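You operate a simulated robot arm through the tools that you are given. There is no shell and no other tool. Be economical: measure what you need, move in short steps, check, and stop when the job is done.

You run a simulated two-armed robot. Do the job below in one go: nothing can be reset, and whatever is moved stays where it is left.

TASK
The thread snapped: set the tension to 4, reset, slow the tacker to 2000, then press READY.
Fine: pattern, size and count stay as they are.

It is judged by the outcome, as a careful person would: the job done as asked, and still so three seconds after it is handed in. It fails if anything else is knocked over, pushed out of place, dropped, spilled or broken.

THE ROBOT
Two 7-joint arms with two-finger parallel grippers on one trunk, on a base that drives. Base frame: it is fixed to the floor where the robot stands at the start and does not move with it; the origin is under the middle of the robot, x ahead of it, y to its left, z up; the surface under the hand at the start is at about z = 780. Lengths are in mm, angles in rad, forces in N, time in s.
The left shoulder is at the start at [60, 189, 1203], the right one opposite. With the tool pointing down near the work surface each hand reaches from about 100 to 620 mm from the robot's upright axis, wherever it stands, measured 20 degrees to its own side. Places, roughly: keypad [600, -400, 800]; small dial on the tacker [1000, -200, 1200]; tacker light switch [900, -100, 1200]; tacker stop button [700, 100, 1100]; tacker tension dial [700, 100, 1000]; tacker wiper switch [900, -100, 1200]. Payload 3.43 kg a hand.
Tool frame (each hand has its own): the origin (TCP) lies between the finger pads and is the grasp point; the fingertips stand 30 mm ahead of it; z points along the fingers, y is the line along which they close. The gripper opens to 94 mm. The fingers are 28 mm wide and 10 mm thick; the gripper's body (50 by 96 mm) begins 55 mm behind the TCP.
Orientation is told as [roll, pitch, yaw] about the base's x, y, z axes, in that order, counted from this pose: with the fingers straight down and closing along the base's y, the tool's x points along the base's -x, its y along +y and its z along -z.

THE INTERFACE
- The arms move only by the tool jog_arm. It takes "left_increments", "right_increments" or both (then of equal length, played together; a hand with none holds still); each is a list of rows, each a list of 6 numbers: the shift along the tool's x, y, z in units of 20 mm (1.0 is 20 mm), then the turn, a rotation vector about the tool's x, y, z in units of 5 degrees (1.0 is 5 degrees). In form: [[dx, dy, dz, wx, wy, wz], ...]. A call has 1 to 10 rows; each row shifts and turns the commanded pose from where the row before left it, along the tool's axes as they then stand. "left_fingers" and "right_fingers" are, for a hand that has rows, the gripper command, from -1 (shut) to 1 (fully open), values between in proportion, set as the call begins (left out, the last holds). A call with a number of a shift or a turn outside -1 to 1 is refused whole. Each row takes 0.2 s and may step no farther than 50 mm and 0.15 rad from the row before; otherwise, or with a gripper value out of range, the whole call is refused. Where a pose cannot be reached the arm comes as near as it can. A force on the tool above 40 N (or 10 N above the force at the start of the call, whichever is more), or a blocked arm, ends the call early, and 0.2 s more pass. Each finger travels about 153 mm/s and halts on what it meets, pressing with about 32 N; the grip force reading is that of the motor and also rises with nothing between the fingers. The clock runs only during rows and for 0.2 s after the last one: add rows that do not move to give the fingers time. It gives the time, the measured TCP pose, the force on the tool (base axes), the opening and the grip force at its end, in the units of the frame above (readings bear some noise), with the torque about the TCP (base axes, N m) and any sound that the robot's microphone picked up.
- Cameras (640 x 400 px; columns grow to the right, rows downward): "scene" is now at [13.6, -7.9, 1747.8]; the picture's right is [-0.09, -1.00, -0.00], its down [-0.80, 0.08, -0.60] and it looks along [0.60, -0.06, -0.80] (base axes); focal length 258 px, centre (320, 200). "left" rides on the left gripper at [76, -14, -102] in its tool frame; the picture's right is [0.18, 0.98, 0.00], its down [-0.75, 0.14, -0.64] and it looks along [-0.63, 0.12, 0.77] (tool axes); focal length 243 px, centre (320, 200). "right" rides on the right gripper at [76, 14, -103] in its tool frame; the picture's right is [-0.18, 0.98, 0.00], its down [-0.75, -0.14, -0.64] and it looks along [-0.63, -0.12, 0.77] (tool axes); focal length 243 px, centre (320, 200). There is no depth. A picture from a camera that has moved, and an enlarged one, comes with that camera's place and axes in the base frame and with its lens.
- get_image(camera): a new picture of that camera. It takes no simulated time.
- lift_body(by): slides the trunk up (or, below 0, down) by that many mm; the arms and the scene camera ride with it, the base frame stays. It gives what a move gives, with no picture.
- drive_base(legs): drives the robot by 1 to 6 legs, each [ahead, left, turn to the left] in mm, mm and rad, along the robot's own axes; the way and the turn of a leg run together, so that a leg with both is an arc; at most 1500 mm and 3.142 rad a leg. The arms and the cameras ride along, it lands a little off, and it stops where it bumps. It gives what a move gives.
- pan_tilt(pan, tilt): turns the head with the scene camera to pan (to the left, within 1.501 rad either way) and tilt (down, from -0.506 to 1.204), counted from straight ahead of the robot. It gives what a move gives.
- inspect(camera, box): a new picture of the part [left, top, right, bottom] of that camera's present view, enlarged. It takes no simulated time.
- hand_in(): hands the job in; it is judged then, once.

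Work in short steps. Places have to be worked out from the pictures, the camera data and where the tool is seen: move nearer, look again, correct. Check each grasp and each placing, and mend what went wrong. You have 120 turns and 92 pictures in all, those below and enlarged ones among them. Open the grippers and draw the arms clear of the work before you hand the job in, unless the task says otherwise; then end with one line.

The tools are called after ">>>" as name(argument=value, ...) on one line, values as JSON. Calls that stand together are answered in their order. jog_arm: Moves the arms, as the interface text tells. Its arguments: {"type":"object","properties":{"left_increments":{"type":"array"},"left_fingers":{"type":"number"},"right_increments":{"type":"array"},"right_fingers":{"type":"number"}},"required":[]} The other tools are called the same way: lift_body (by) slides the trunk up or down; drive_base (legs) drives the base; pan_tilt (pan, tilt) turns the head that bears the scene camera; get_image (camera) takes a picture; inspect (camera, box) takes an enlarged picture of a part of a camera's view; hand_in () hands the job in.

At the start:

```text
t: 0.0
left_ee_pos: [348.6, 17.0, 1221.7]
left_tcp_rot: [0.0, 0.0, -0.002]
left_force: [0.3, 0.3, -0.2]
left_wrist_torque: [0.0, -0.02, -0.01]
left_finger_gap: 93.8
left_finger_force: 0.1
right_ee_pos: [303.7, -279.2, 1210.1]
right_tcp_rot: [0.002, -0.001, 0.0]
right_force: [-0.8, -0.9, -0.1]
right_wrist_torque: [-0.03, -0.03, -0.01]
right_finger_gap: 93.9
right_finger_force: 0.0
trunk travel left (down, up): [-875.0, 115.0]
robot x, y, heading: [1.1, -4.9, -0.001]
head pan, tilt: [-0.094, 0.929]
```

scene: 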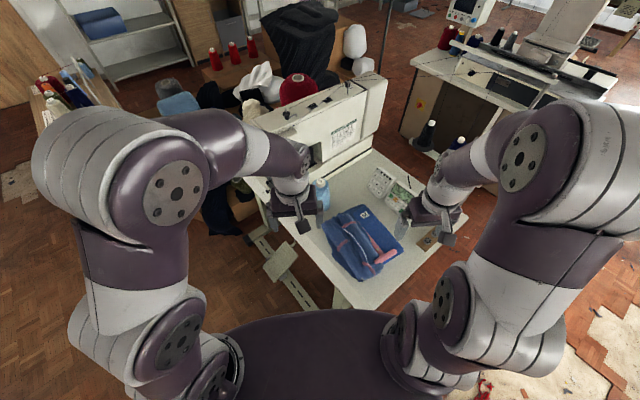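
right: 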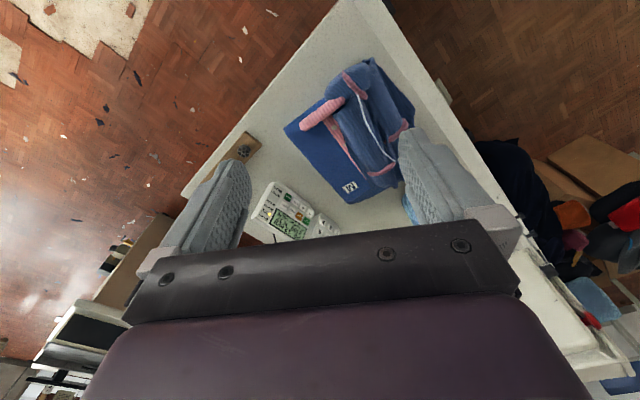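
left: 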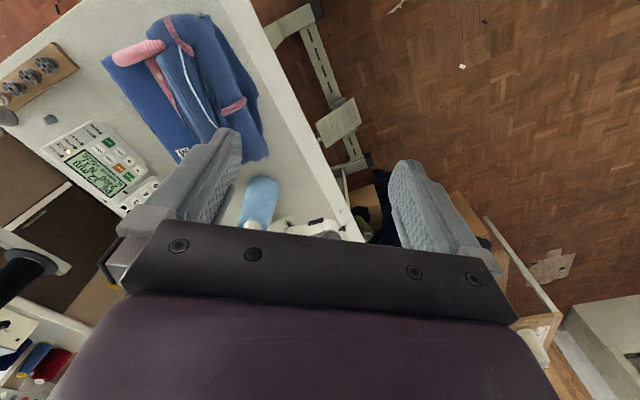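

I start by looking closely at the tacker head and the keypad in the scene view and left view.

>>> inspect(camera="scene", box=[230, 60, 430, 280])

>>> inspect(camera="left", box=[0, 30, 200, 230])

```text
1.82 times, centred on (330, 170) of scene
camera zoom: at [13.6, -7.9, 1747.8], right [-0.09, -1.0, 0.0], down [-0.8, 0.08, -0.6], along [0.6, -0.06, -0.8], focal length 469 px, centre (302, 254)
```

zoom: 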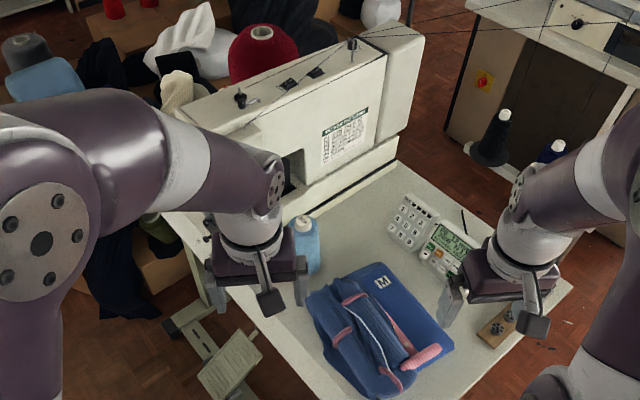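

```text
2.00 times, centred on (100, 130) of left
camera zoom: at [273.6, 2.8, 1325.3], right [-0.18, 0.98, 0.0], down [0.75, 0.14, 0.64], along [0.63, 0.12, -0.77], focal length 485 px, centre (760, 340)
```

zoom: 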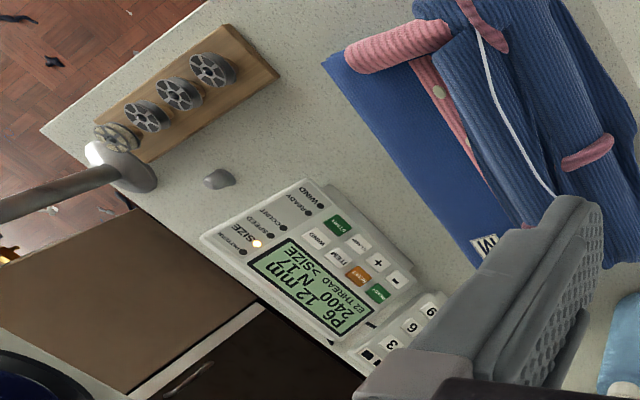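

The text reads well under zoom. I look at the machine's chart and the keypad more closely.

>>> inspect(camera="scene", box=[325, 112, 365, 152])

>>> inspect(camera="scene", box=[360, 160, 420, 210])

>>> inspect(camera="left", box=[30, 110, 160, 220])

```text
10.00 times, centred on (345, 132) of scene
camera zoom: at [13.6, -7.9, 1747.8], right [-0.09, -1.0, 0.0], down [-0.8, 0.08, -0.6], along [0.6, -0.06, -0.8], focal length 2582 px, centre (70, 880)
```

zoom: 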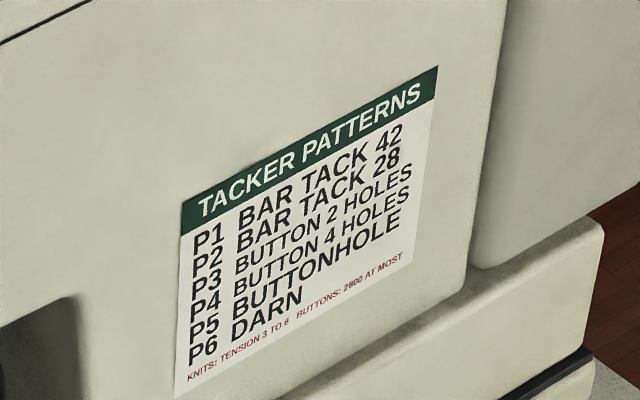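

```text
8.00 times, centred on (390, 185) of scene
camera zoom: at [13.6, -7.9, 1747.8], right [-0.09, -1.0, 0.0], down [-0.8, 0.08, -0.6], along [0.6, -0.06, -0.8], focal length 2066 px, centre (-240, 320)
```

zoom: 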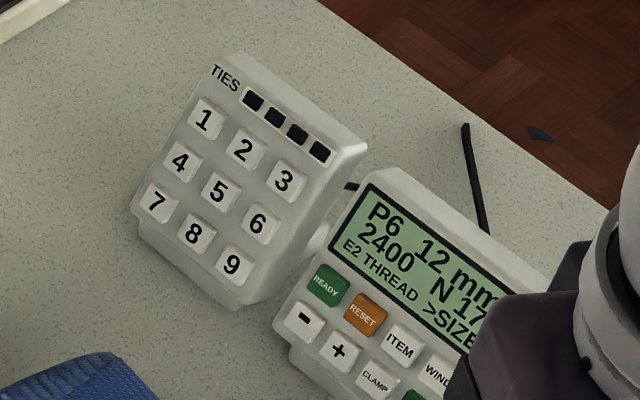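

```text
3.64 times, centred on (95, 165) of left
camera zoom: at [273.6, 2.8, 1325.3], right [-0.18, 0.98, 0.0], down [0.75, 0.14, 0.64], along [0.63, 0.12, -0.77], focal length 882 px, centre (1138, 327)
```

zoom: 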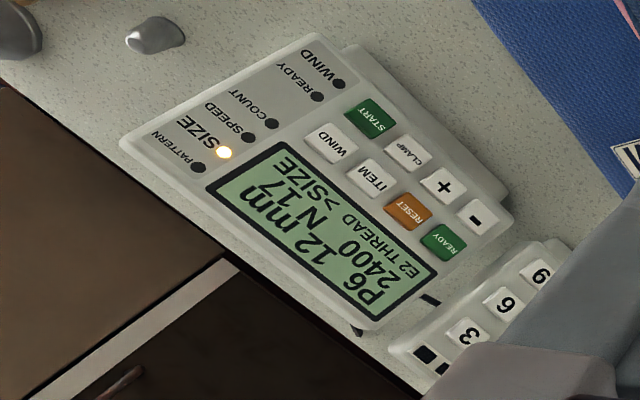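

Display shows E2 THREAD, speed 2400, item SIZE selected; READY button around (710,-405,805). Now I draw the left arm aside (back and to the left) to see the tacker's face with the tension dial.

>>> jog_arm(left_increments=[[1, 1, 0, 0, 0, 0], [1, 1, 0, 0, 0, 0], [1, 1, 0, 0, 0, 0], [1, 1, 0, 0, 0, 0], [0, 1, 0, 0, 0, 0], [0, 1, 0, 0, 0, 0], [0, 1, 0, 0, 0, 0], [0, 1, 0, 0, 0, 0], [0, 1, 0, 0, 0, 0]])

>>> get_image(camera="scene")

```text
t: 2.0
left_ee_pos: [268.5, 199.1, 1222.5]
left_tcp_rot: [-0.001, 0.001, -0.001]
left_force: [0.0, 1.4, 1.0]
left_wrist_torque: [-0.03, -0.02, 0.01]
left_finger_gap: 94.0
left_finger_force: 0.0
right_ee_pos: [304.3, -277.0, 1211.1]
right_tcp_rot: [0.0, -0.001, 0.0]
right_force: [1.0, -1.4, 0.8]
right_wrist_torque: [-0.01, 0.03, 0.05]
right_finger_gap: 93.8
right_finger_force: 0.2
trunk travel left (down, up): [-875.0, 115.0]
robot x, y, heading: [0.2, 3.2, 0.003]
head pan, tilt: [-0.094, 0.929]
```

```text
83 pictures are left
camera scene: at [13.5, -7.4, 1747.8], right [-0.09, -1.0, 0.0], down [-0.8, 0.08, -0.6], along [0.6, -0.06, -0.8], focal length 258 px, centre (320, 200)
```

scene: 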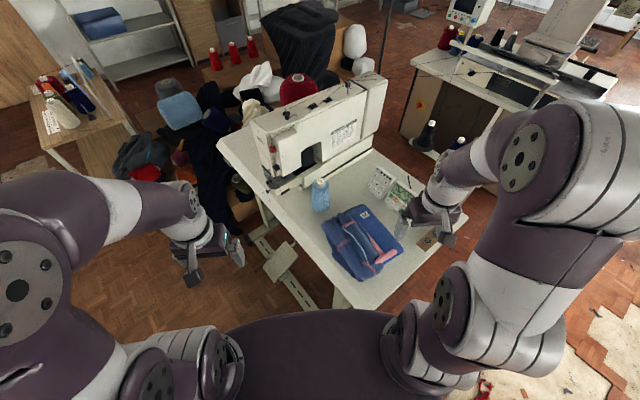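

The tacker's end face is visible now; I zoom in there.

>>> inspect(camera="scene", box=[235, 90, 345, 200])

>>> inspect(camera="scene", box=[245, 115, 290, 190])

```text
3.64 times, centred on (290, 145) of scene
camera zoom: at [13.5, -7.4, 1747.8], right [-0.09, -1.0, 0.0], down [-0.8, 0.08, -0.6], along [0.6, -0.06, -0.8], focal length 939 px, centre (429, 400)
```

zoom: 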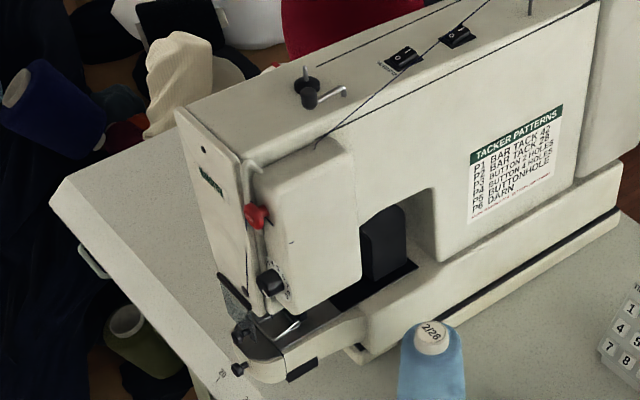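

```text
5.33 times, centred on (268, 152) of scene
camera zoom: at [13.5, -7.4, 1747.8], right [-0.09, -1.0, 0.0], down [-0.8, 0.08, -0.6], along [0.6, -0.06, -0.8], focal length 1377 px, centre (600, 453)
```

zoom: 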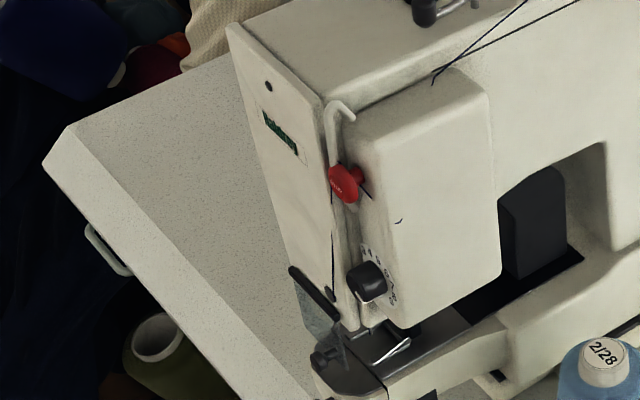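

The tension knob (black, with scale) sits on the end face that faces about (-0.53, +0.85), at about (720, 95, 1010), STOP ~100 mm above it. I'll drive round to the operator's side so the left hand can approach it head-on.

>>> drive_base(legs=[[0, 520, 0], [260, 0, 0], [0, 0, -1.01]])

>>> pan_tilt(pan=0.1, tilt=0.8)

>>> get_image(camera="scene")

```text
t: 9.0
left_ee_pos: [574.1, 391.3, 1221.4]
left_tcp_rot: [0.0, 0.002, -0.997]
left_force: [0.2, 0.4, 0.4]
left_wrist_torque: [0.0, 0.0, -0.02]
left_finger_gap: 93.9
left_finger_force: 0.0
right_ee_pos: [192.3, 101.2, 1210.4]
right_tcp_rot: [-0.001, 0.0, -1.0]
right_force: [-0.7, -0.1, -0.3]
right_wrist_torque: [-0.04, -0.01, 0.02]
right_finger_gap: 94.0
right_finger_force: 0.0
trunk travel left (down, up): [-875.0, 115.0]
robot x, y, heading: [262.5, 510.1, -1.0]
head pan, tilt: [-0.094, 0.929]
```

```text
t: 9.7
left_ee_pos: [574.4, 391.4, 1223.3]
left_tcp_rot: [-0.001, -0.001, -0.999]
left_force: [0.3, 0.0, 0.4]
left_wrist_torque: [-0.01, 0.04, -0.02]
left_finger_gap: 94.1
left_finger_force: 0.1
right_ee_pos: [194.1, 102.5, 1210.0]
right_tcp_rot: [-0.001, 0.001, -1.0]
right_force: [0.8, 0.1, -0.2]
right_wrist_torque: [0.02, -0.04, -0.02]
right_finger_gap: 94.3
right_finger_force: 0.0
trunk travel left (down, up): [-875.0, 115.0]
robot x, y, heading: [261.4, 510.2, -0.997]
head pan, tilt: [0.099, 0.799]
```

```text
80 pictures are left
camera scene: at [279.6, 495.1, 1757.7], right [-0.78, -0.62, 0.0], down [-0.45, 0.56, -0.7], along [0.43, -0.55, -0.72], focal length 258 px, centre (320, 200)
```

scene: 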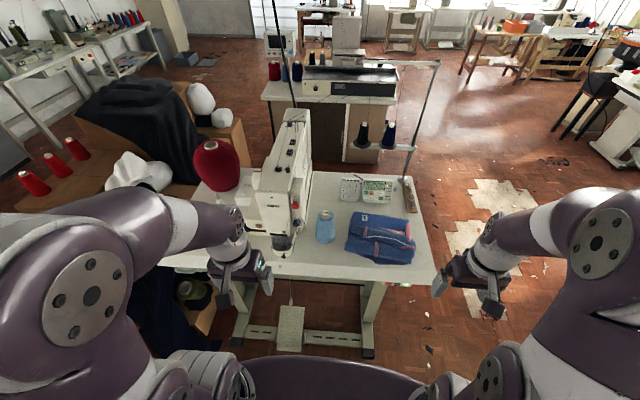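

Good position: facing the operator side squarely. I zoom on the dial to fix its place and read it.

>>> inspect(camera="scene", box=[245, 160, 325, 255])

>>> inspect(camera="scene", box=[283, 208, 308, 240])

>>> inspect(camera="scene", box=[325, 165, 425, 220])

```text
4.21 times, centred on (285, 208) of scene
camera zoom: at [279.6, 495.1, 1757.7], right [-0.78, -0.62, 0.0], down [-0.45, 0.56, -0.7], along [0.43, -0.55, -0.72], focal length 1087 px, centre (467, 168)
```

zoom: 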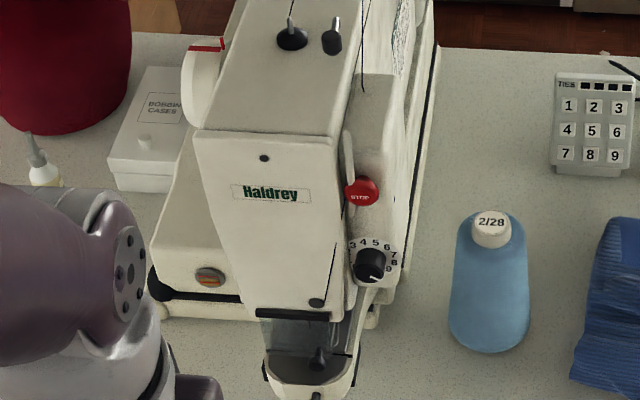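

```text
12.50 times, centred on (296, 224) of scene
camera zoom: at [279.6, 495.1, 1757.7], right [-0.78, -0.62, 0.0], down [-0.45, 0.56, -0.7], along [0.43, -0.55, -0.72], focal length 3227 px, centre (626, -100)
```

zoom: 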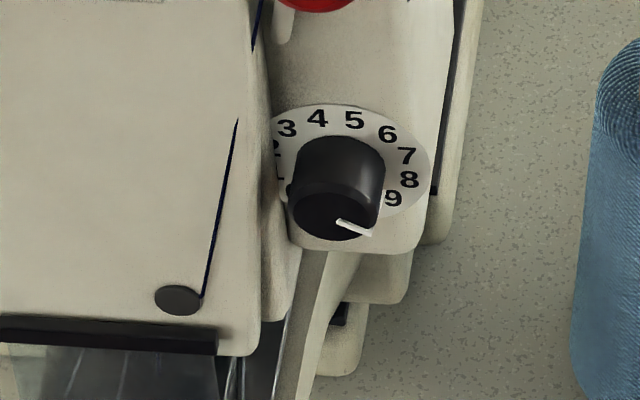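

```text
6.40 times, centred on (375, 192) of scene
camera zoom: at [279.6, 495.1, 1757.7], right [-0.78, -0.62, 0.0], down [-0.45, 0.56, -0.7], along [0.43, -0.55, -0.72], focal length 1652 px, centre (-32, 248)
```

zoom: 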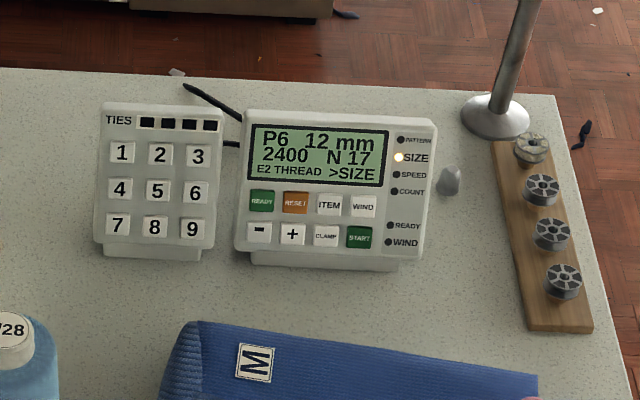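

Knob triangulates to about (707, 89, 1040), pointing at ~9; 4 is ~150° counter-clockwise. I pitch the left hand forward to horizontal in place first.

>>> jog_arm(left_increments=[[0, 0, 0, 0, -1, 0], [0, 0, 0, 0, -1, 0], [0, 0, 0, 0, -1, 0], [0, 0, 0, 0, -1, 0], [0, 0, 0, 0, -1, 0], [0, 0, 0, 0, -1, 0], [0, 0, 0, 0, -1, 0], [0, 0, 0, 0, -1, 0], [0, 0, 0, 0, -1, 0], [0, 0, 0, 0, -1, 0]])

>>> jog_arm(left_increments=[[0, 0, 0, 0, -1, 0], [0, 0, 0, 0, -1, 0], [0, 0, 0, 0, -1, 0], [0, 0, 0, 0, -1, 0], [0, 0, 0, 0, -1, 0], [0, 0, 0, 0, -1, 0], [0, 0, 0, 0, -1, 0], [0, 0, 0, 0, -1, 0]])

```text
t: 11.9
left_ee_pos: [597.4, 341.4, 1207.3]
left_tcp_rot: [-0.064, -0.536, -0.994]
left_force: [-0.5, 0.8, 0.3]
left_wrist_torque: [-0.02, -0.04, 0.0]
left_finger_gap: 94.0
left_finger_force: 0.1
left hand out of reach, approached as far as the arm can: row 3, 4, 5, 6, 7, 8, 9, 10
right_ee_pos: [193.5, 102.0, 1210.9]
right_tcp_rot: [0.001, 0.002, -0.998]
right_force: [0.1, -1.3, 0.2]
right_wrist_torque: [0.0, -0.02, 0.03]
right_finger_gap: 93.9
right_finger_force: 0.1
trunk travel left (down, up): [-875.0, 115.0]
robot x, y, heading: [264.3, 508.4, -1.0]
head pan, tilt: [0.099, 0.799]
```

```text
t: 13.7
left_ee_pos: [630.9, 306.6, 1226.4]
left_tcp_rot: [-0.168, -1.098, -0.88]
left_force: [0.3, 0.1, -1.1]
left_wrist_torque: [0.0, -0.01, -0.03]
left_finger_gap: 94.0
left_finger_force: 0.0
left hand out of reach, approached as far as the arm can: row 1, 2, 3, 4, 5, 6, 7, 8
right_ee_pos: [193.6, 101.7, 1210.3]
right_tcp_rot: [0.001, 0.002, -0.999]
right_force: [0.5, -0.5, 0.4]
right_wrist_torque: [0.02, 0.02, 0.02]
right_finger_gap: 94.0
right_finger_force: 0.0
trunk travel left (down, up): [-875.0, 115.0]
robot x, y, heading: [262.6, 510.2, -0.994]
head pan, tilt: [0.099, 0.799]
```

Too near the body for that pose; I advance (tool z) and go down (tool x).

>>> jog_arm(left_increments=[[1, 0, 1, 0, 0, 0], [1, 0, 1, 0, 0, 0], [1, 0, 1, 0, 0, 0], [1, 0, 1, 0, 0, 0], [1, 0, 1, 0, 0, 0], [1, 0, 0, 0, 0, 0], [1, 0, 0, 0, 0, 0], [0, 0, 0, 0, 0, 0]])

>>> get_image(camera="scene")

```text
t: 15.5
left_ee_pos: [675.8, 259.9, 1092.2]
left_tcp_rot: [-0.167, -1.091, -0.878]
left_force: [1.4, 0.4, 0.8]
left_wrist_torque: [0.0, 0.01, 0.0]
left_finger_gap: 94.2
left_finger_force: 0.1
left hand out of reach, approached as far as the arm can: row 1, 2, 3, 4, 5, 6, 7
right_ee_pos: [192.5, 101.7, 1209.7]
right_tcp_rot: [0.0, -0.001, -0.999]
right_force: [-0.5, -0.3, -0.3]
right_wrist_torque: [0.0, 0.02, 0.01]
right_finger_gap: 94.1
right_finger_force: 0.1
trunk travel left (down, up): [-875.0, 115.0]
robot x, y, heading: [263.5, 509.1, -1.001]
head pan, tilt: [0.099, 0.799]
```

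```text
76 pictures are left
camera scene: at [280.0, 495.1, 1757.7], right [-0.78, -0.62, 0.0], down [-0.45, 0.56, -0.7], along [0.43, -0.55, -0.72], focal length 258 px, centre (320, 200)
```

scene: 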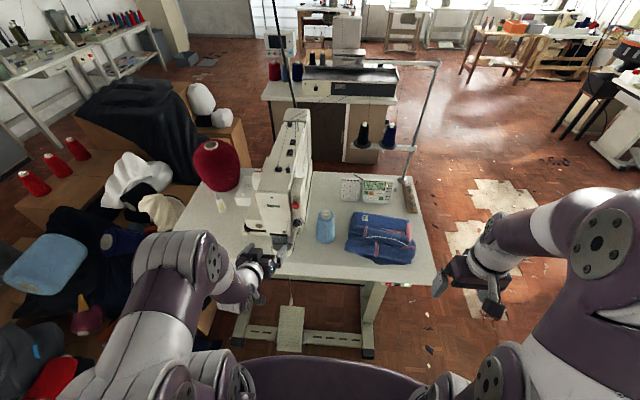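

The hand is close to horizontal. I finish the rotation and shift right and down toward the knob axis, still standing ~120 mm off.

>>> jog_arm(left_increments=[[0.3, -0.7, 0.5, -0.2, -1, 0.3], [0.3, -0.7, 0.5, -0.2, -1, 0.3], [0.3, -0.7, 0, -0.2, -1, 0.3], [0.3, -0.6, 0, -0.2, -1, 0], [0.3, -0.6, 0, 0, -1, 0], [0, 0, 0, 0, -0.5, 0], [0, 0, 0, 0, 0, 0]])

>>> get_image(camera="left")

```text
t: 17.1
left_ee_pos: [802.2, 165.5, 1238.2]
left_tcp_rot: [1.767, -1.553, -2.757]
left_force: [0.1, 0.1, -0.2]
left_wrist_torque: [0.0, 0.02, -0.01]
left_finger_gap: 94.0
left_finger_force: 0.1
left hand out of reach, approached as far as the arm can: row 1, 2, 3, 4, 5, 6
right_ee_pos: [193.4, 101.2, 1209.2]
right_tcp_rot: [-0.002, 0.0, -0.996]
right_force: [0.5, 0.5, -0.2]
right_wrist_torque: [-0.03, 0.03, -0.02]
right_finger_gap: 94.0
right_finger_force: 0.1
trunk travel left (down, up): [-875.0, 115.0]
robot x, y, heading: [265.0, 507.0, -1.001]
head pan, tilt: [0.099, 0.799]
```

```text
75 pictures are left
camera left: at [735.1, 243.4, 1161.7], right [0.83, 0.54, -0.17], down [-0.25, 0.61, 0.75], along [0.51, -0.58, 0.64], focal length 243 px, centre (320, 200)
```

left: 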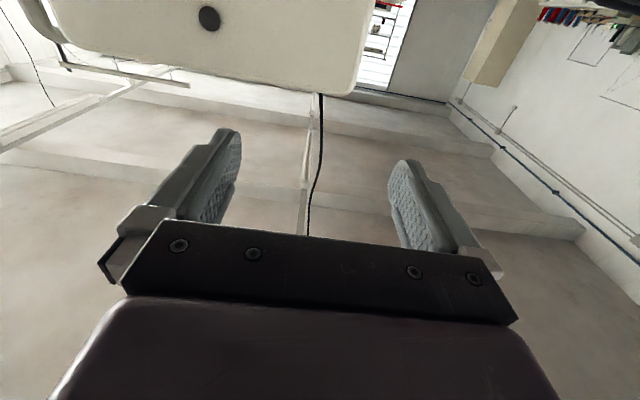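

A level hand is reachable only near shoulder height. So I'll back the base 130 mm, shift right 120 mm, and then lower the trunk ~200 mm so the hand ends on the knob's axis.

>>> drive_base(legs=[[-130, -120, 0]])

>>> lift_body(by=-200)

>>> get_image(camera="left")

>>> get_image(camera="scene")

```text
t: 18.6
left_ee_pos: [633.0, 211.4, 1237.1]
left_tcp_rot: [1.647, -1.552, -2.633]
left_force: [-0.5, -0.1, -0.6]
left_wrist_torque: [0.0, 0.0, -0.01]
left_finger_gap: 94.2
left_finger_force: 0.1
right_ee_pos: [26.2, 146.3, 1209.4]
right_tcp_rot: [-0.001, 0.003, -0.996]
right_force: [0.0, 0.2, 1.3]
right_wrist_torque: [-0.04, 0.04, -0.03]
right_finger_gap: 94.2
right_finger_force: 0.0
trunk travel left (down, up): [-875.0, 115.0]
robot x, y, heading: [87.6, 554.4, -0.996]
head pan, tilt: [0.099, 0.799]
```

```text
t: 20.8
left_ee_pos: [630.7, 211.2, 1037.7]
left_tcp_rot: [1.733, -1.555, -2.719]
left_force: [-0.1, 0.0, 0.5]
left_wrist_torque: [0.01, -0.02, 0.01]
left_finger_gap: 93.8
left_finger_force: 0.0
right_ee_pos: [22.9, 146.9, 1010.3]
right_tcp_rot: [0.002, -0.001, -0.994]
right_force: [-0.3, -0.2, -0.2]
right_wrist_torque: [0.0, -0.01, -0.03]
right_finger_gap: 94.1
right_finger_force: 0.0
trunk travel left (down, up): [-675.0, 315.0]
robot x, y, heading: [92.1, 554.4, -0.991]
head pan, tilt: [0.099, 0.799]
```

```text
74 pictures are left
camera left: at [564.2, 290.2, 961.6], right [0.82, 0.54, -0.17], down [-0.25, 0.61, 0.75], along [0.51, -0.58, 0.64], focal length 243 px, centre (320, 200)
```

left: 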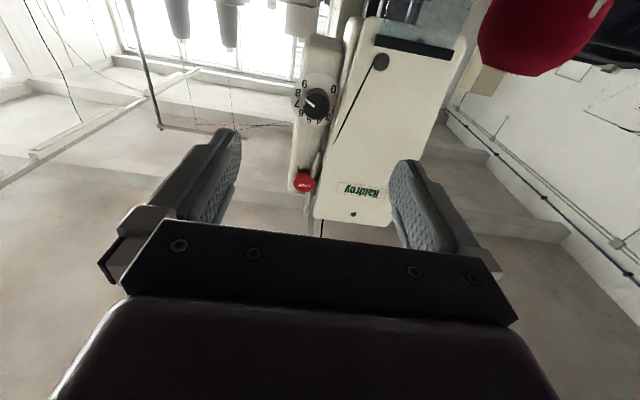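

```text
73 pictures are left
camera scene: at [108.1, 540.5, 1557.8], right [-0.78, -0.63, 0.0], down [-0.45, 0.56, -0.7], along [0.44, -0.54, -0.72], focal length 258 px, centre (320, 200)
```

scene: 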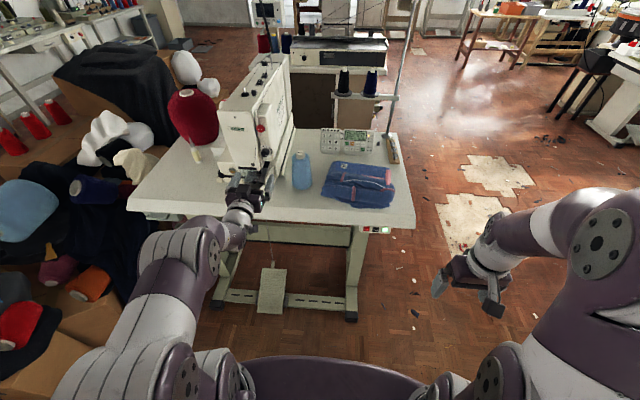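

Excellent: the hand is level, on the dial axis and ~144 mm short of it. I advance 60 mm with small corrections and look closer.

>>> jog_arm(left_increments=[[-0.1, -0.05, 0.75, 0, 0, 0], [-0.1, -0.05, 0.75, 0, 0, 0], [-0.1, -0.05, 0.75, 0, 0, 0], [0, 0, 0.75, 0, 0, 0], [0, 0, 0, 0, 0, 0]])

>>> inspect(camera="left", box=[220, 0, 420, 240])

```text
t: 22.0
left_ee_pos: [654.0, 173.6, 1047.1]
left_tcp_rot: [1.691, -1.552, -2.683]
left_force: [0.4, 0.2, -0.8]
left_wrist_torque: [-0.03, -0.02, -0.01]
left_finger_gap: 93.9
left_finger_force: 0.0
left hand out of reach, approached as far as the arm can: row 2, 4
right_ee_pos: [21.5, 148.0, 1010.4]
right_tcp_rot: [-0.001, -0.001, -0.995]
right_force: [0.8, -0.5, -0.5]
right_wrist_torque: [0.03, -0.02, -0.02]
right_finger_gap: 94.2
right_finger_force: 0.1
trunk travel left (down, up): [-675.0, 315.0]
robot x, y, heading: [93.3, 554.2, -0.991]
head pan, tilt: [0.099, 0.799]
```

```text
1.67 times, centred on (320, 120) of left
camera zoom: at [587.7, 252.7, 970.4], right [0.83, 0.54, -0.17], down [-0.25, 0.61, 0.75], along [0.51, -0.58, 0.63], focal length 404 px, centre (320, 333)
```

zoom: 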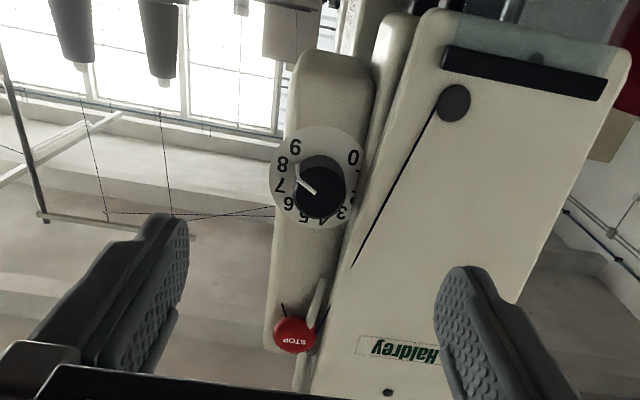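

>>> inspect(camera="left", box=[295, 70, 345, 145])

```text
5.33 times, centred on (320, 108) of left
camera zoom: at [587.7, 252.7, 970.4], right [0.83, 0.54, -0.17], down [-0.25, 0.61, 0.75], along [0.51, -0.58, 0.63], focal length 1294 px, centre (320, 693)
```

zoom: 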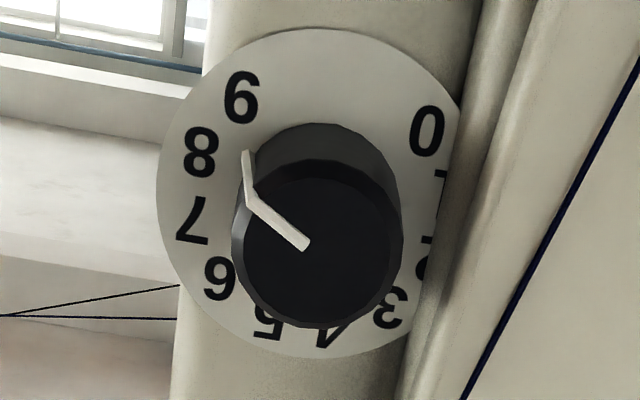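

Pointer sits between 8 and 9 (~8.5), knob ~26 mm across, 19 mm long, axis horizontal through z≈1044. To keep fingers off the protruding head plate I'll turn with the fingers near vertical: roll -57° first, half-open.

>>> jog_arm(left_increments=[[0.15, 0, 0, 0, 0, 0], [0, 0, 0, 0, 0, -1], [0, 0, 0, 0, 0, -1], [0, 0, 0, 0, 0, -1], [0, 0, 0, 0, 0, -1], [0, 0, 0, 0, 0, -1], [0, 0, 0, 0, 0, -1], [0, 0, 0, 0, 0, -1], [0, 0, 0, 0, 0, -1], [0, 0, 0, 0, 0, -1]], left_fingers=0)

>>> jog_arm(left_increments=[[0, 0, 0, 0, 0, -1], [0, 0, 0, 0, 0, -1], [0, 0, 0, 0, 0, 0]])

>>> get_image(camera="left")

```text
t: 24.2
left_ee_pos: [653.5, 174.4, 1043.5]
left_tcp_rot: [-1.573, -0.8, 0.581]
left_force: [1.2, 0.0, 0.0]
left_wrist_torque: [-0.02, 0.02, 0.0]
left_finger_gap: 47.0
left_finger_force: 0.1
right_ee_pos: [23.7, 146.8, 1009.6]
right_tcp_rot: [0.001, 0.001, -0.996]
right_force: [0.4, 0.5, 0.2]
right_wrist_torque: [-0.04, 0.03, 0.0]
right_finger_gap: 93.9
right_finger_force: 0.1
trunk travel left (down, up): [-675.0, 315.0]
robot x, y, heading: [86.2, 552.9, -0.998]
head pan, tilt: [0.099, 0.799]
```

```text
t: 25.0
left_ee_pos: [653.4, 176.8, 1045.4]
left_tcp_rot: [-1.574, -0.628, 0.583]
left_force: [-1.6, 0.3, 0.6]
left_wrist_torque: [-0.04, 0.02, -0.01]
left_finger_gap: 47.1
left_finger_force: 0.2
right_ee_pos: [22.8, 146.5, 1010.0]
right_tcp_rot: [-0.002, 0.0, -0.994]
right_force: [-0.1, 0.1, -0.3]
right_wrist_torque: [-0.05, -0.01, 0.01]
right_finger_gap: 94.2
right_finger_force: 0.1
trunk travel left (down, up): [-675.0, 315.0]
robot x, y, heading: [89.9, 554.2, -0.998]
head pan, tilt: [0.099, 0.799]
```

```text
70 pictures are left
camera left: at [539.3, 223.0, 1013.1], right [0.36, 0.23, -0.9], down [0.23, 0.92, 0.33], along [0.91, -0.32, 0.28], focal length 243 px, centre (320, 200)
```

left: 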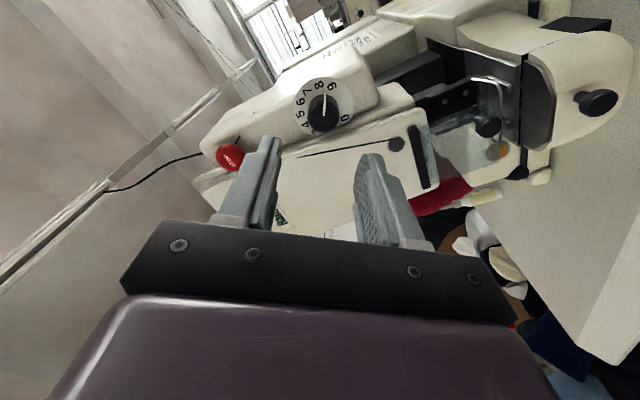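

Finger line now at 57° and clear of STOP. I nudge 3 mm right, advance 50 mm, then re-look.

>>> jog_arm(left_increments=[[0.12, -0.09, 0.8, 0, 0, 0], [0, 0, 0.8, 0, 0, 0], [0, 0, 0.8, 0, 0, 0], [0, 0, 0, 0, 0, 0]])

>>> inspect(camera="left", box=[240, 60, 420, 220])

>>> inspect(camera="scene", box=[220, 90, 310, 220])

```text
t: 26.0
left_ee_pos: [672.3, 145.9, 1051.8]
left_tcp_rot: [-1.574, -0.628, 0.585]
left_force: [0.0, 0.5, 0.5]
left_wrist_torque: [-0.02, 0.02, 0.0]
left_finger_gap: 46.9
left_finger_force: 0.0
left hand out of reach, approached as far as the arm can: row 1
right_ee_pos: [22.0, 147.9, 1009.7]
right_tcp_rot: [0.001, 0.001, -0.995]
right_force: [0.0, 0.7, 0.0]
right_wrist_torque: [0.0, 0.01, -0.01]
right_finger_gap: 94.2
right_finger_force: 0.1
trunk travel left (down, up): [-675.0, 315.0]
robot x, y, heading: [88.9, 554.8, -0.991]
head pan, tilt: [0.099, 0.799]
```

```text
2.50 times, centred on (330, 140) of left
camera zoom: at [557.7, 191.8, 1019.5], right [0.36, 0.23, -0.9], down [0.22, 0.92, 0.33], along [0.91, -0.32, 0.28], focal length 606 px, centre (295, 350)
```

zoom: 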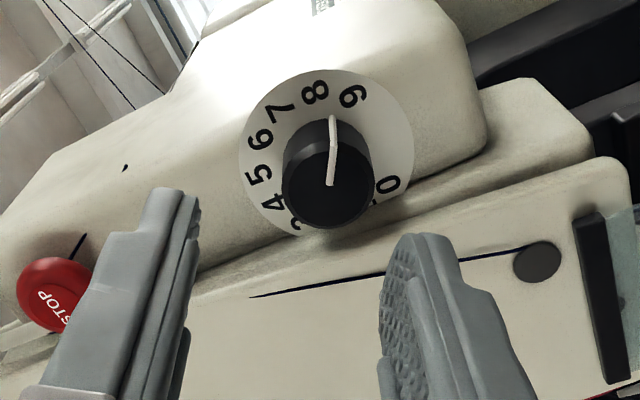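

```text
3.08 times, centred on (265, 155) of scene
camera zoom: at [107.8, 540.8, 1557.7], right [-0.78, -0.63, 0.0], down [-0.45, 0.56, -0.7], along [0.44, -0.54, -0.72], focal length 794 px, centre (489, 338)
```

zoom: 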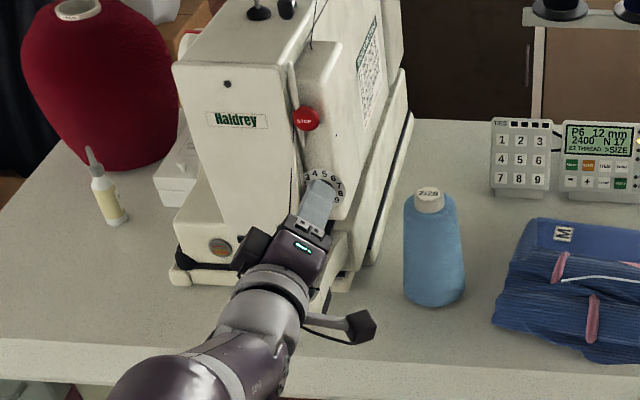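

The hand rose 7 mm — the arm nears its reach limit (660 mm ahead). I pull back 40 mm and drive the base 70 mm ahead to give it room.

>>> jog_arm(left_increments=[[0, 0, -1, 0, 0, 0], [0, 0, -1, 0, 0, 0], [0, 0, 0, 0, 0, 0]])

>>> drive_base(legs=[[70, 0, 0]])

>>> get_image(camera="left")

```text
t: 26.8
left_ee_pos: [649.7, 177.5, 1051.8]
left_tcp_rot: [-1.572, -0.627, 0.58]
left_force: [-0.3, -0.3, -0.3]
left_wrist_torque: [0.0, 0.02, 0.01]
left_finger_gap: 47.1
left_finger_force: 0.1
right_ee_pos: [24.0, 148.1, 1010.3]
right_tcp_rot: [-0.001, 0.001, -0.995]
right_force: [-0.9, -0.5, 0.4]
right_wrist_torque: [-0.01, 0.01, 0.0]
right_finger_gap: 94.2
right_finger_force: 0.1
trunk travel left (down, up): [-675.0, 315.0]
robot x, y, heading: [89.7, 557.7, -0.994]
head pan, tilt: [0.099, 0.799]
```

```text
t: 27.9
left_ee_pos: [686.1, 127.2, 1047.1]
left_tcp_rot: [-1.561, -0.626, 0.582]
left_force: [0.8, 0.1, 0.2]
left_wrist_torque: [-0.01, 0.01, -0.03]
left_finger_gap: 46.9
left_finger_force: 0.0
right_ee_pos: [57.8, 92.7, 1008.4]
right_tcp_rot: [0.0, 0.002, -0.992]
right_force: [-0.8, 0.0, 0.6]
right_wrist_torque: [0.01, -0.03, -0.03]
right_finger_gap: 94.0
right_finger_force: 0.0
trunk travel left (down, up): [-675.0, 315.0]
robot x, y, heading: [128.0, 504.1, -0.992]
head pan, tilt: [0.099, 0.799]
stopped in leg 1: the force on the tool passed its limit at 142 N (the readings are from after the stop); the commanded pose is now the measured one
```

```text
67 pictures are left
camera left: at [571.1, 174.9, 1015.2], right [0.35, 0.24, -0.9], down [0.22, 0.92, 0.33], along [0.91, -0.32, 0.27], focal length 243 px, centre (320, 200)
```

left: 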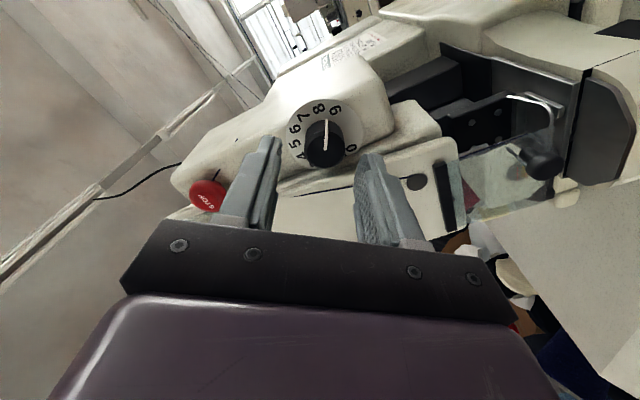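

The lower finger met the protruding head plate (142 N briefly); the dial still sees at the same place. I back off 40 mm and roll to a fully vertical finger line, then check clearance.

>>> jog_arm(left_increments=[[0, 0, -1, 0, 0, 0], [0, 0, -1, 0, 0, 0], [0, 0, 0, 0, 0, -1], [0, 0, 0, 0, 0, -1], [0, 0, 0, 0, 0, -1], [0, 0, 0, 0, 0, -1], [0, 0, 0, 0, 0, -1], [0, 0, 0, 0, 0, -1], [0, 0, 0, 0, 0, -0.6], [0, 0, 0, 0, 0, 0]], left_fingers=-0.2)

>>> get_image(camera="left")

>>> inspect(camera="scene", box=[200, 90, 320, 220])

```text
t: 30.1
left_ee_pos: [662.1, 161.5, 1046.9]
left_tcp_rot: [-1.564, -0.051, 0.587]
left_force: [0.2, -0.1, -0.4]
left_wrist_torque: [0.02, 0.02, 0.0]
left_finger_gap: 37.4
left_finger_force: 0.1
right_ee_pos: [58.3, 93.7, 1010.0]
right_tcp_rot: [0.0, -0.001, -0.992]
right_force: [-0.8, -0.2, -0.1]
right_wrist_torque: [0.0, -0.03, -0.03]
right_finger_gap: 94.0
right_finger_force: 0.2
trunk travel left (down, up): [-675.0, 315.0]
robot x, y, heading: [128.8, 500.7, -0.993]
head pan, tilt: [0.099, 0.799]
```

```text
66 pictures are left
camera left: at [543.5, 204.9, 1058.9], right [-0.12, -0.07, -0.99], down [0.28, 0.96, -0.1], along [0.95, -0.29, -0.09], focal length 243 px, centre (320, 200)
```

left: 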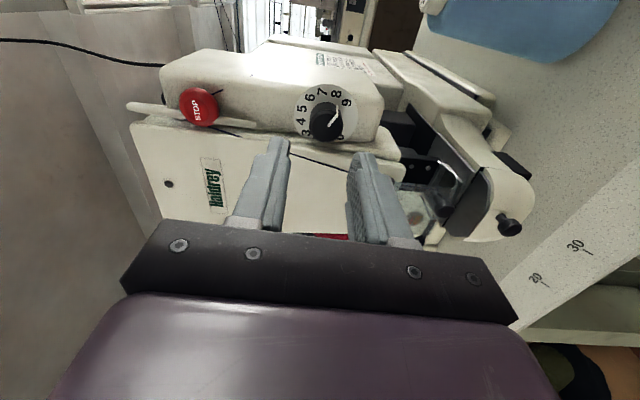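

```text
3.08 times, centred on (260, 155) of scene
camera zoom: at [143.0, 487.0, 1557.7], right [-0.78, -0.63, 0.0], down [-0.45, 0.56, -0.7], along [0.44, -0.54, -0.72], focal length 794 px, centre (505, 338)
```

zoom: 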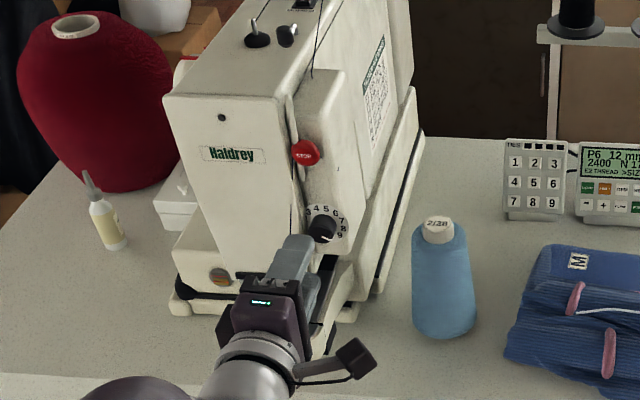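

Geometry is consistent: the knob tip is 81 mm ahead, 1.5 mm right, 4.5 mm lower. I correct sideways, drive the base 25 mm ahead for reach, then look.

>>> jog_arm(left_increments=[[0.1, 0.2, -0.5, 0, 0, 0], [0, 0, 0, 0, 0, 0]])

>>> drive_base(legs=[[30, 0, 0]])

>>> inspect(camera="left", box=[230, 70, 430, 250])

```text
t: 30.7
left_ee_pos: [656.6, 169.6, 1042.6]
left_tcp_rot: [-1.56, -0.053, 0.587]
left_force: [-0.2, -0.2, -0.2]
left_wrist_torque: [-0.03, 0.0, 0.02]
left_finger_gap: 37.6
left_finger_force: 0.1
right_ee_pos: [57.7, 93.7, 1009.5]
right_tcp_rot: [-0.001, 0.001, -0.991]
right_force: [-1.2, -0.2, 0.0]
right_wrist_torque: [0.01, 0.01, -0.02]
right_finger_gap: 93.9
right_finger_force: 0.0
trunk travel left (down, up): [-675.0, 315.0]
robot x, y, heading: [123.2, 502.7, -0.991]
head pan, tilt: [0.099, 0.799]
```

```text
t: 31.5
left_ee_pos: [673.0, 144.1, 1043.1]
left_tcp_rot: [-1.562, -0.05, 0.587]
left_force: [-0.1, 0.6, 0.1]
left_wrist_torque: [0.03, -0.01, -0.01]
left_finger_gap: 37.4
left_finger_force: 0.0
right_ee_pos: [74.3, 68.6, 1009.2]
right_tcp_rot: [-0.001, 0.001, -0.994]
right_force: [-0.2, -0.7, -0.1]
right_wrist_torque: [0.0, 0.0, 0.04]
right_finger_gap: 93.9
right_finger_force: 0.0
trunk travel left (down, up): [-675.0, 315.0]
robot x, y, heading: [140.3, 473.5, -1.001]
head pan, tilt: [0.099, 0.799]
```

```text
2.22 times, centred on (330, 160) of left
camera zoom: at [552.6, 187.7, 1055.8], right [-0.12, -0.07, -0.99], down [0.28, 0.96, -0.1], along [0.95, -0.29, -0.09], focal length 539 px, centre (298, 289)
```

zoom: 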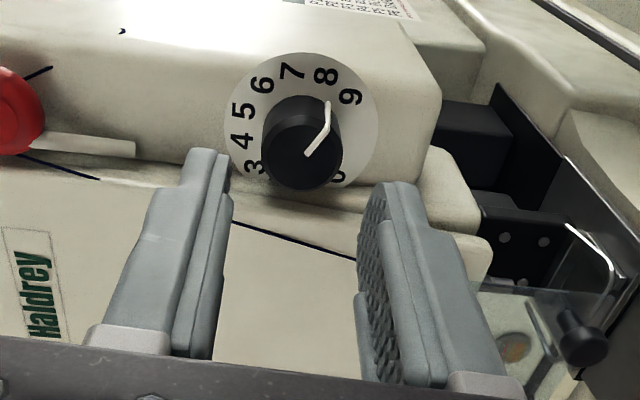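

Fingers straddle the knob nicely; tip is ~58 mm ahead of the TCP. I advance 42 mm in small rows.

>>> jog_arm(left_increments=[[0, 0, 0.5, 0, 0, 0], [0, 0, 0.5, 0, 0, 0], [0, 0, 0.5, 0, 0, 0], [0, 0, 0.3, 0, 0, 0], [0, 0, 0.3, 0, 0, 0], [0, 0, 0, 0, 0, 0]])

>>> inspect(camera="left", box=[230, 70, 430, 250])

```text
t: 32.9
left_ee_pos: [695.1, 114.1, 1047.4]
left_tcp_rot: [-1.562, -0.051, 0.583]
left_force: [-1.5, 0.2, 0.4]
left_wrist_torque: [-0.03, 0.03, -0.02]
left_finger_gap: 37.8
left_finger_force: 0.1
left hand out of reach, approached as far as the arm can: row 2
right_ee_pos: [74.1, 68.7, 1009.8]
right_tcp_rot: [0.0, 0.0, -0.99]
right_force: [0.2, 0.3, -1.1]
right_wrist_torque: [0.0, 0.02, -0.02]
right_finger_gap: 94.0
right_finger_force: 0.1
trunk travel left (down, up): [-675.0, 315.0]
robot x, y, heading: [144.0, 474.0, -0.993]
head pan, tilt: [0.099, 0.799]
```

```text
2.22 times, centred on (330, 160) of left
camera zoom: at [574.3, 156.9, 1058.6], right [-0.12, -0.07, -0.99], down [0.28, 0.96, -0.1], along [0.95, -0.29, -0.09], focal length 539 px, centre (298, 289)
```

zoom: 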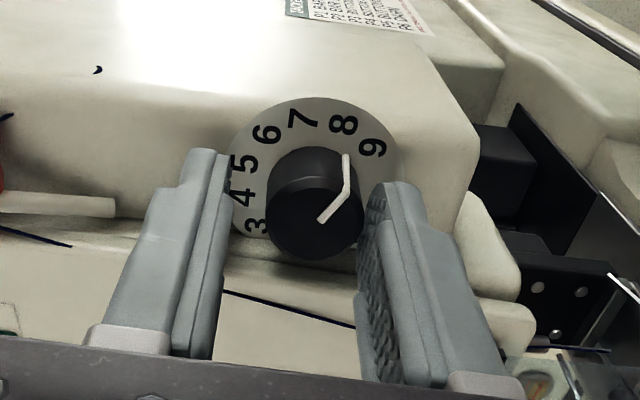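

Fingertips overlap the knob by ~9 mm; the hand rode 4 mm high. I correct down 4 mm and 5 mm forward, then close.

>>> jog_arm(left_increments=[[0, 0.2, 0, 0, 0, 0], [0, 0, 0.25, 0, 0, 0], [0, 0, 0, 0, 0, 0]])

>>> inspect(camera="left", box=[230, 70, 430, 250])

```text
t: 33.7
left_ee_pos: [696.4, 112.3, 1042.1]
left_tcp_rot: [-1.561, -0.052, 0.583]
left_force: [-7.7, 3.8, -1.7]
left_wrist_torque: [-0.11, -0.1, -0.03]
left_finger_gap: 37.2
left_finger_force: 0.0
right_ee_pos: [73.6, 69.0, 1009.8]
right_tcp_rot: [0.0, 0.001, -0.993]
right_force: [0.4, 0.1, -0.3]
right_wrist_torque: [0.0, -0.02, 0.04]
right_finger_gap: 94.1
right_finger_force: 0.1
trunk travel left (down, up): [-675.0, 315.0]
robot x, y, heading: [143.4, 472.1, -0.997]
head pan, tilt: [0.099, 0.799]
```

```text
2.22 times, centred on (330, 160) of left
camera zoom: at [576.1, 154.1, 1054.7], right [-0.12, -0.07, -0.99], down [0.28, 0.96, -0.1], along [0.95, -0.29, -0.09], focal length 539 px, centre (298, 289)
```

zoom: 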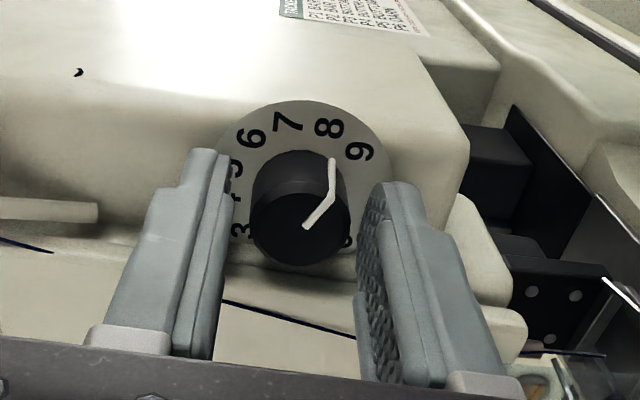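

A light contact (~8 N) ahead/left; I shift 2 mm to the right and close on the knob.

>>> jog_arm(left_increments=[[0.1, 0, -0.05, 0, 0, 0], [0, 0, 0, 0, 0, 0]])

>>> jog_arm(left_increments=[[0, 0, 0, 0, 0, 0], [0, 0, 0, 0, 0, 0]], left_fingers=-0.6)

>>> inspect(camera="left", box=[230, 70, 430, 250])

```text
t: 34.3
left_ee_pos: [696.3, 110.6, 1043.5]
left_tcp_rot: [-1.561, -0.048, 0.581]
left_force: [-3.8, 7.0, -0.8]
left_wrist_torque: [-0.17, -0.07, 0.16]
left_finger_gap: 37.1
left_finger_force: 0.0
right_ee_pos: [74.5, 69.7, 1009.4]
right_tcp_rot: [0.001, -0.001, -0.991]
right_force: [0.0, -0.2, 0.0]
right_wrist_torque: [0.01, -0.02, 0.0]
right_finger_gap: 93.7
right_finger_force: 0.1
trunk travel left (down, up): [-675.0, 315.0]
robot x, y, heading: [140.4, 476.9, -0.994]
head pan, tilt: [0.099, 0.799]
```

```text
t: 34.9
left_ee_pos: [695.6, 110.2, 1042.0]
left_tcp_rot: [-1.562, -0.052, 0.581]
left_force: [-3.5, 8.5, -1.0]
left_wrist_torque: [-0.23, -0.18, 0.13]
left_finger_gap: 25.6
left_finger_force: 44.9
right_ee_pos: [73.8, 69.0, 1010.6]
right_tcp_rot: [0.001, -0.002, -0.991]
right_force: [0.0, -0.7, -0.1]
right_wrist_torque: [-0.02, 0.02, 0.0]
right_finger_gap: 93.9
right_finger_force: 0.1
trunk travel left (down, up): [-675.0, 315.0]
robot x, y, heading: [143.0, 473.5, -0.991]
head pan, tilt: [0.099, 0.799]
```

```text
2.22 times, centred on (330, 160) of left
camera zoom: at [575.8, 154.3, 1054.5], right [-0.12, -0.07, -0.99], down [0.28, 0.95, -0.1], along [0.95, -0.29, -0.09], focal length 539 px, centre (298, 289)
```

zoom: 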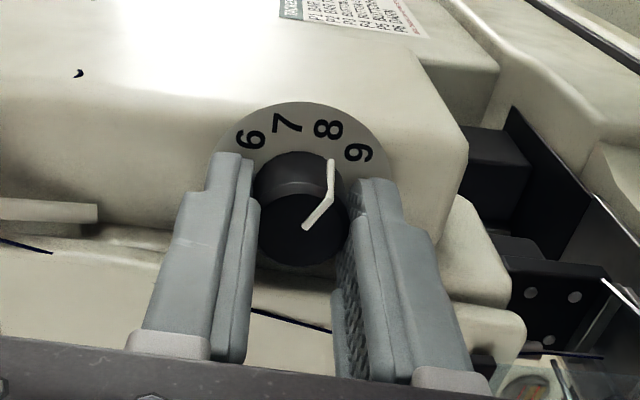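

Gripped at 25.6 mm. I turn counter-clockwise 25° and check.

>>> jog_arm(left_increments=[[0, 0, -0.05, 0, 0, -1], [0, 0, 0, 0, 0, -1], [0, 0, 0, 0, 0, -1], [0, 0, 0, 0, 0, -1], [0, 0, 0, 0, 0, -1], [0, 0, 0, 0, 0, 0]])

>>> inspect(camera="left", box=[230, 70, 430, 250])

```text
t: 35.8
left_ee_pos: [690.0, 114.2, 1042.7]
left_tcp_rot: [-1.548, 0.242, 0.583]
left_force: [16.5, -27.6, -13.6]
left_wrist_torque: [-0.29, -0.18, 0.05]
left_finger_gap: 25.2
left_finger_force: 45.0
left hand out of reach, approached as far as the arm can: row 2, 3
right_ee_pos: [77.4, 63.1, 1008.9]
right_tcp_rot: [-0.002, 0.008, -0.995]
right_force: [-0.7, 0.0, 0.3]
right_wrist_torque: [-0.01, -0.01, 0.0]
right_finger_gap: 94.1
right_finger_force: 0.0
trunk travel left (down, up): [-675.0, 315.0]
robot x, y, heading: [142.6, 473.2, -0.994]
head pan, tilt: [0.099, 0.799]
stopped in row 4 (left hand): the force on the tool passed its limit at 55 N (the readings are from after the stop); the commanded pose is now the measured one
```

```text
2.22 times, centred on (330, 160) of left
camera zoom: at [576.6, 160.3, 1078.2], right [-0.36, -0.21, -0.91], down [0.23, 0.92, -0.3], along [0.9, -0.32, -0.28], focal length 539 px, centre (298, 289)
```

zoom: 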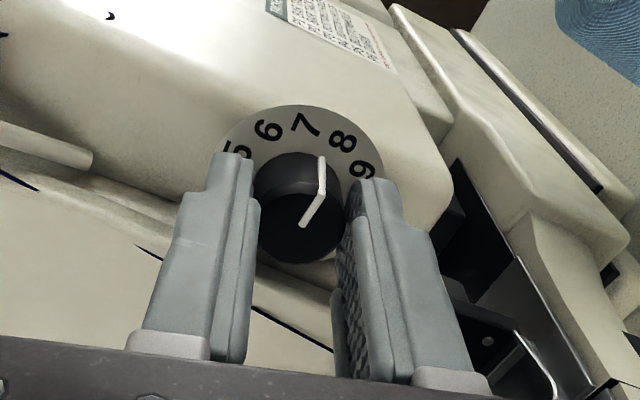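

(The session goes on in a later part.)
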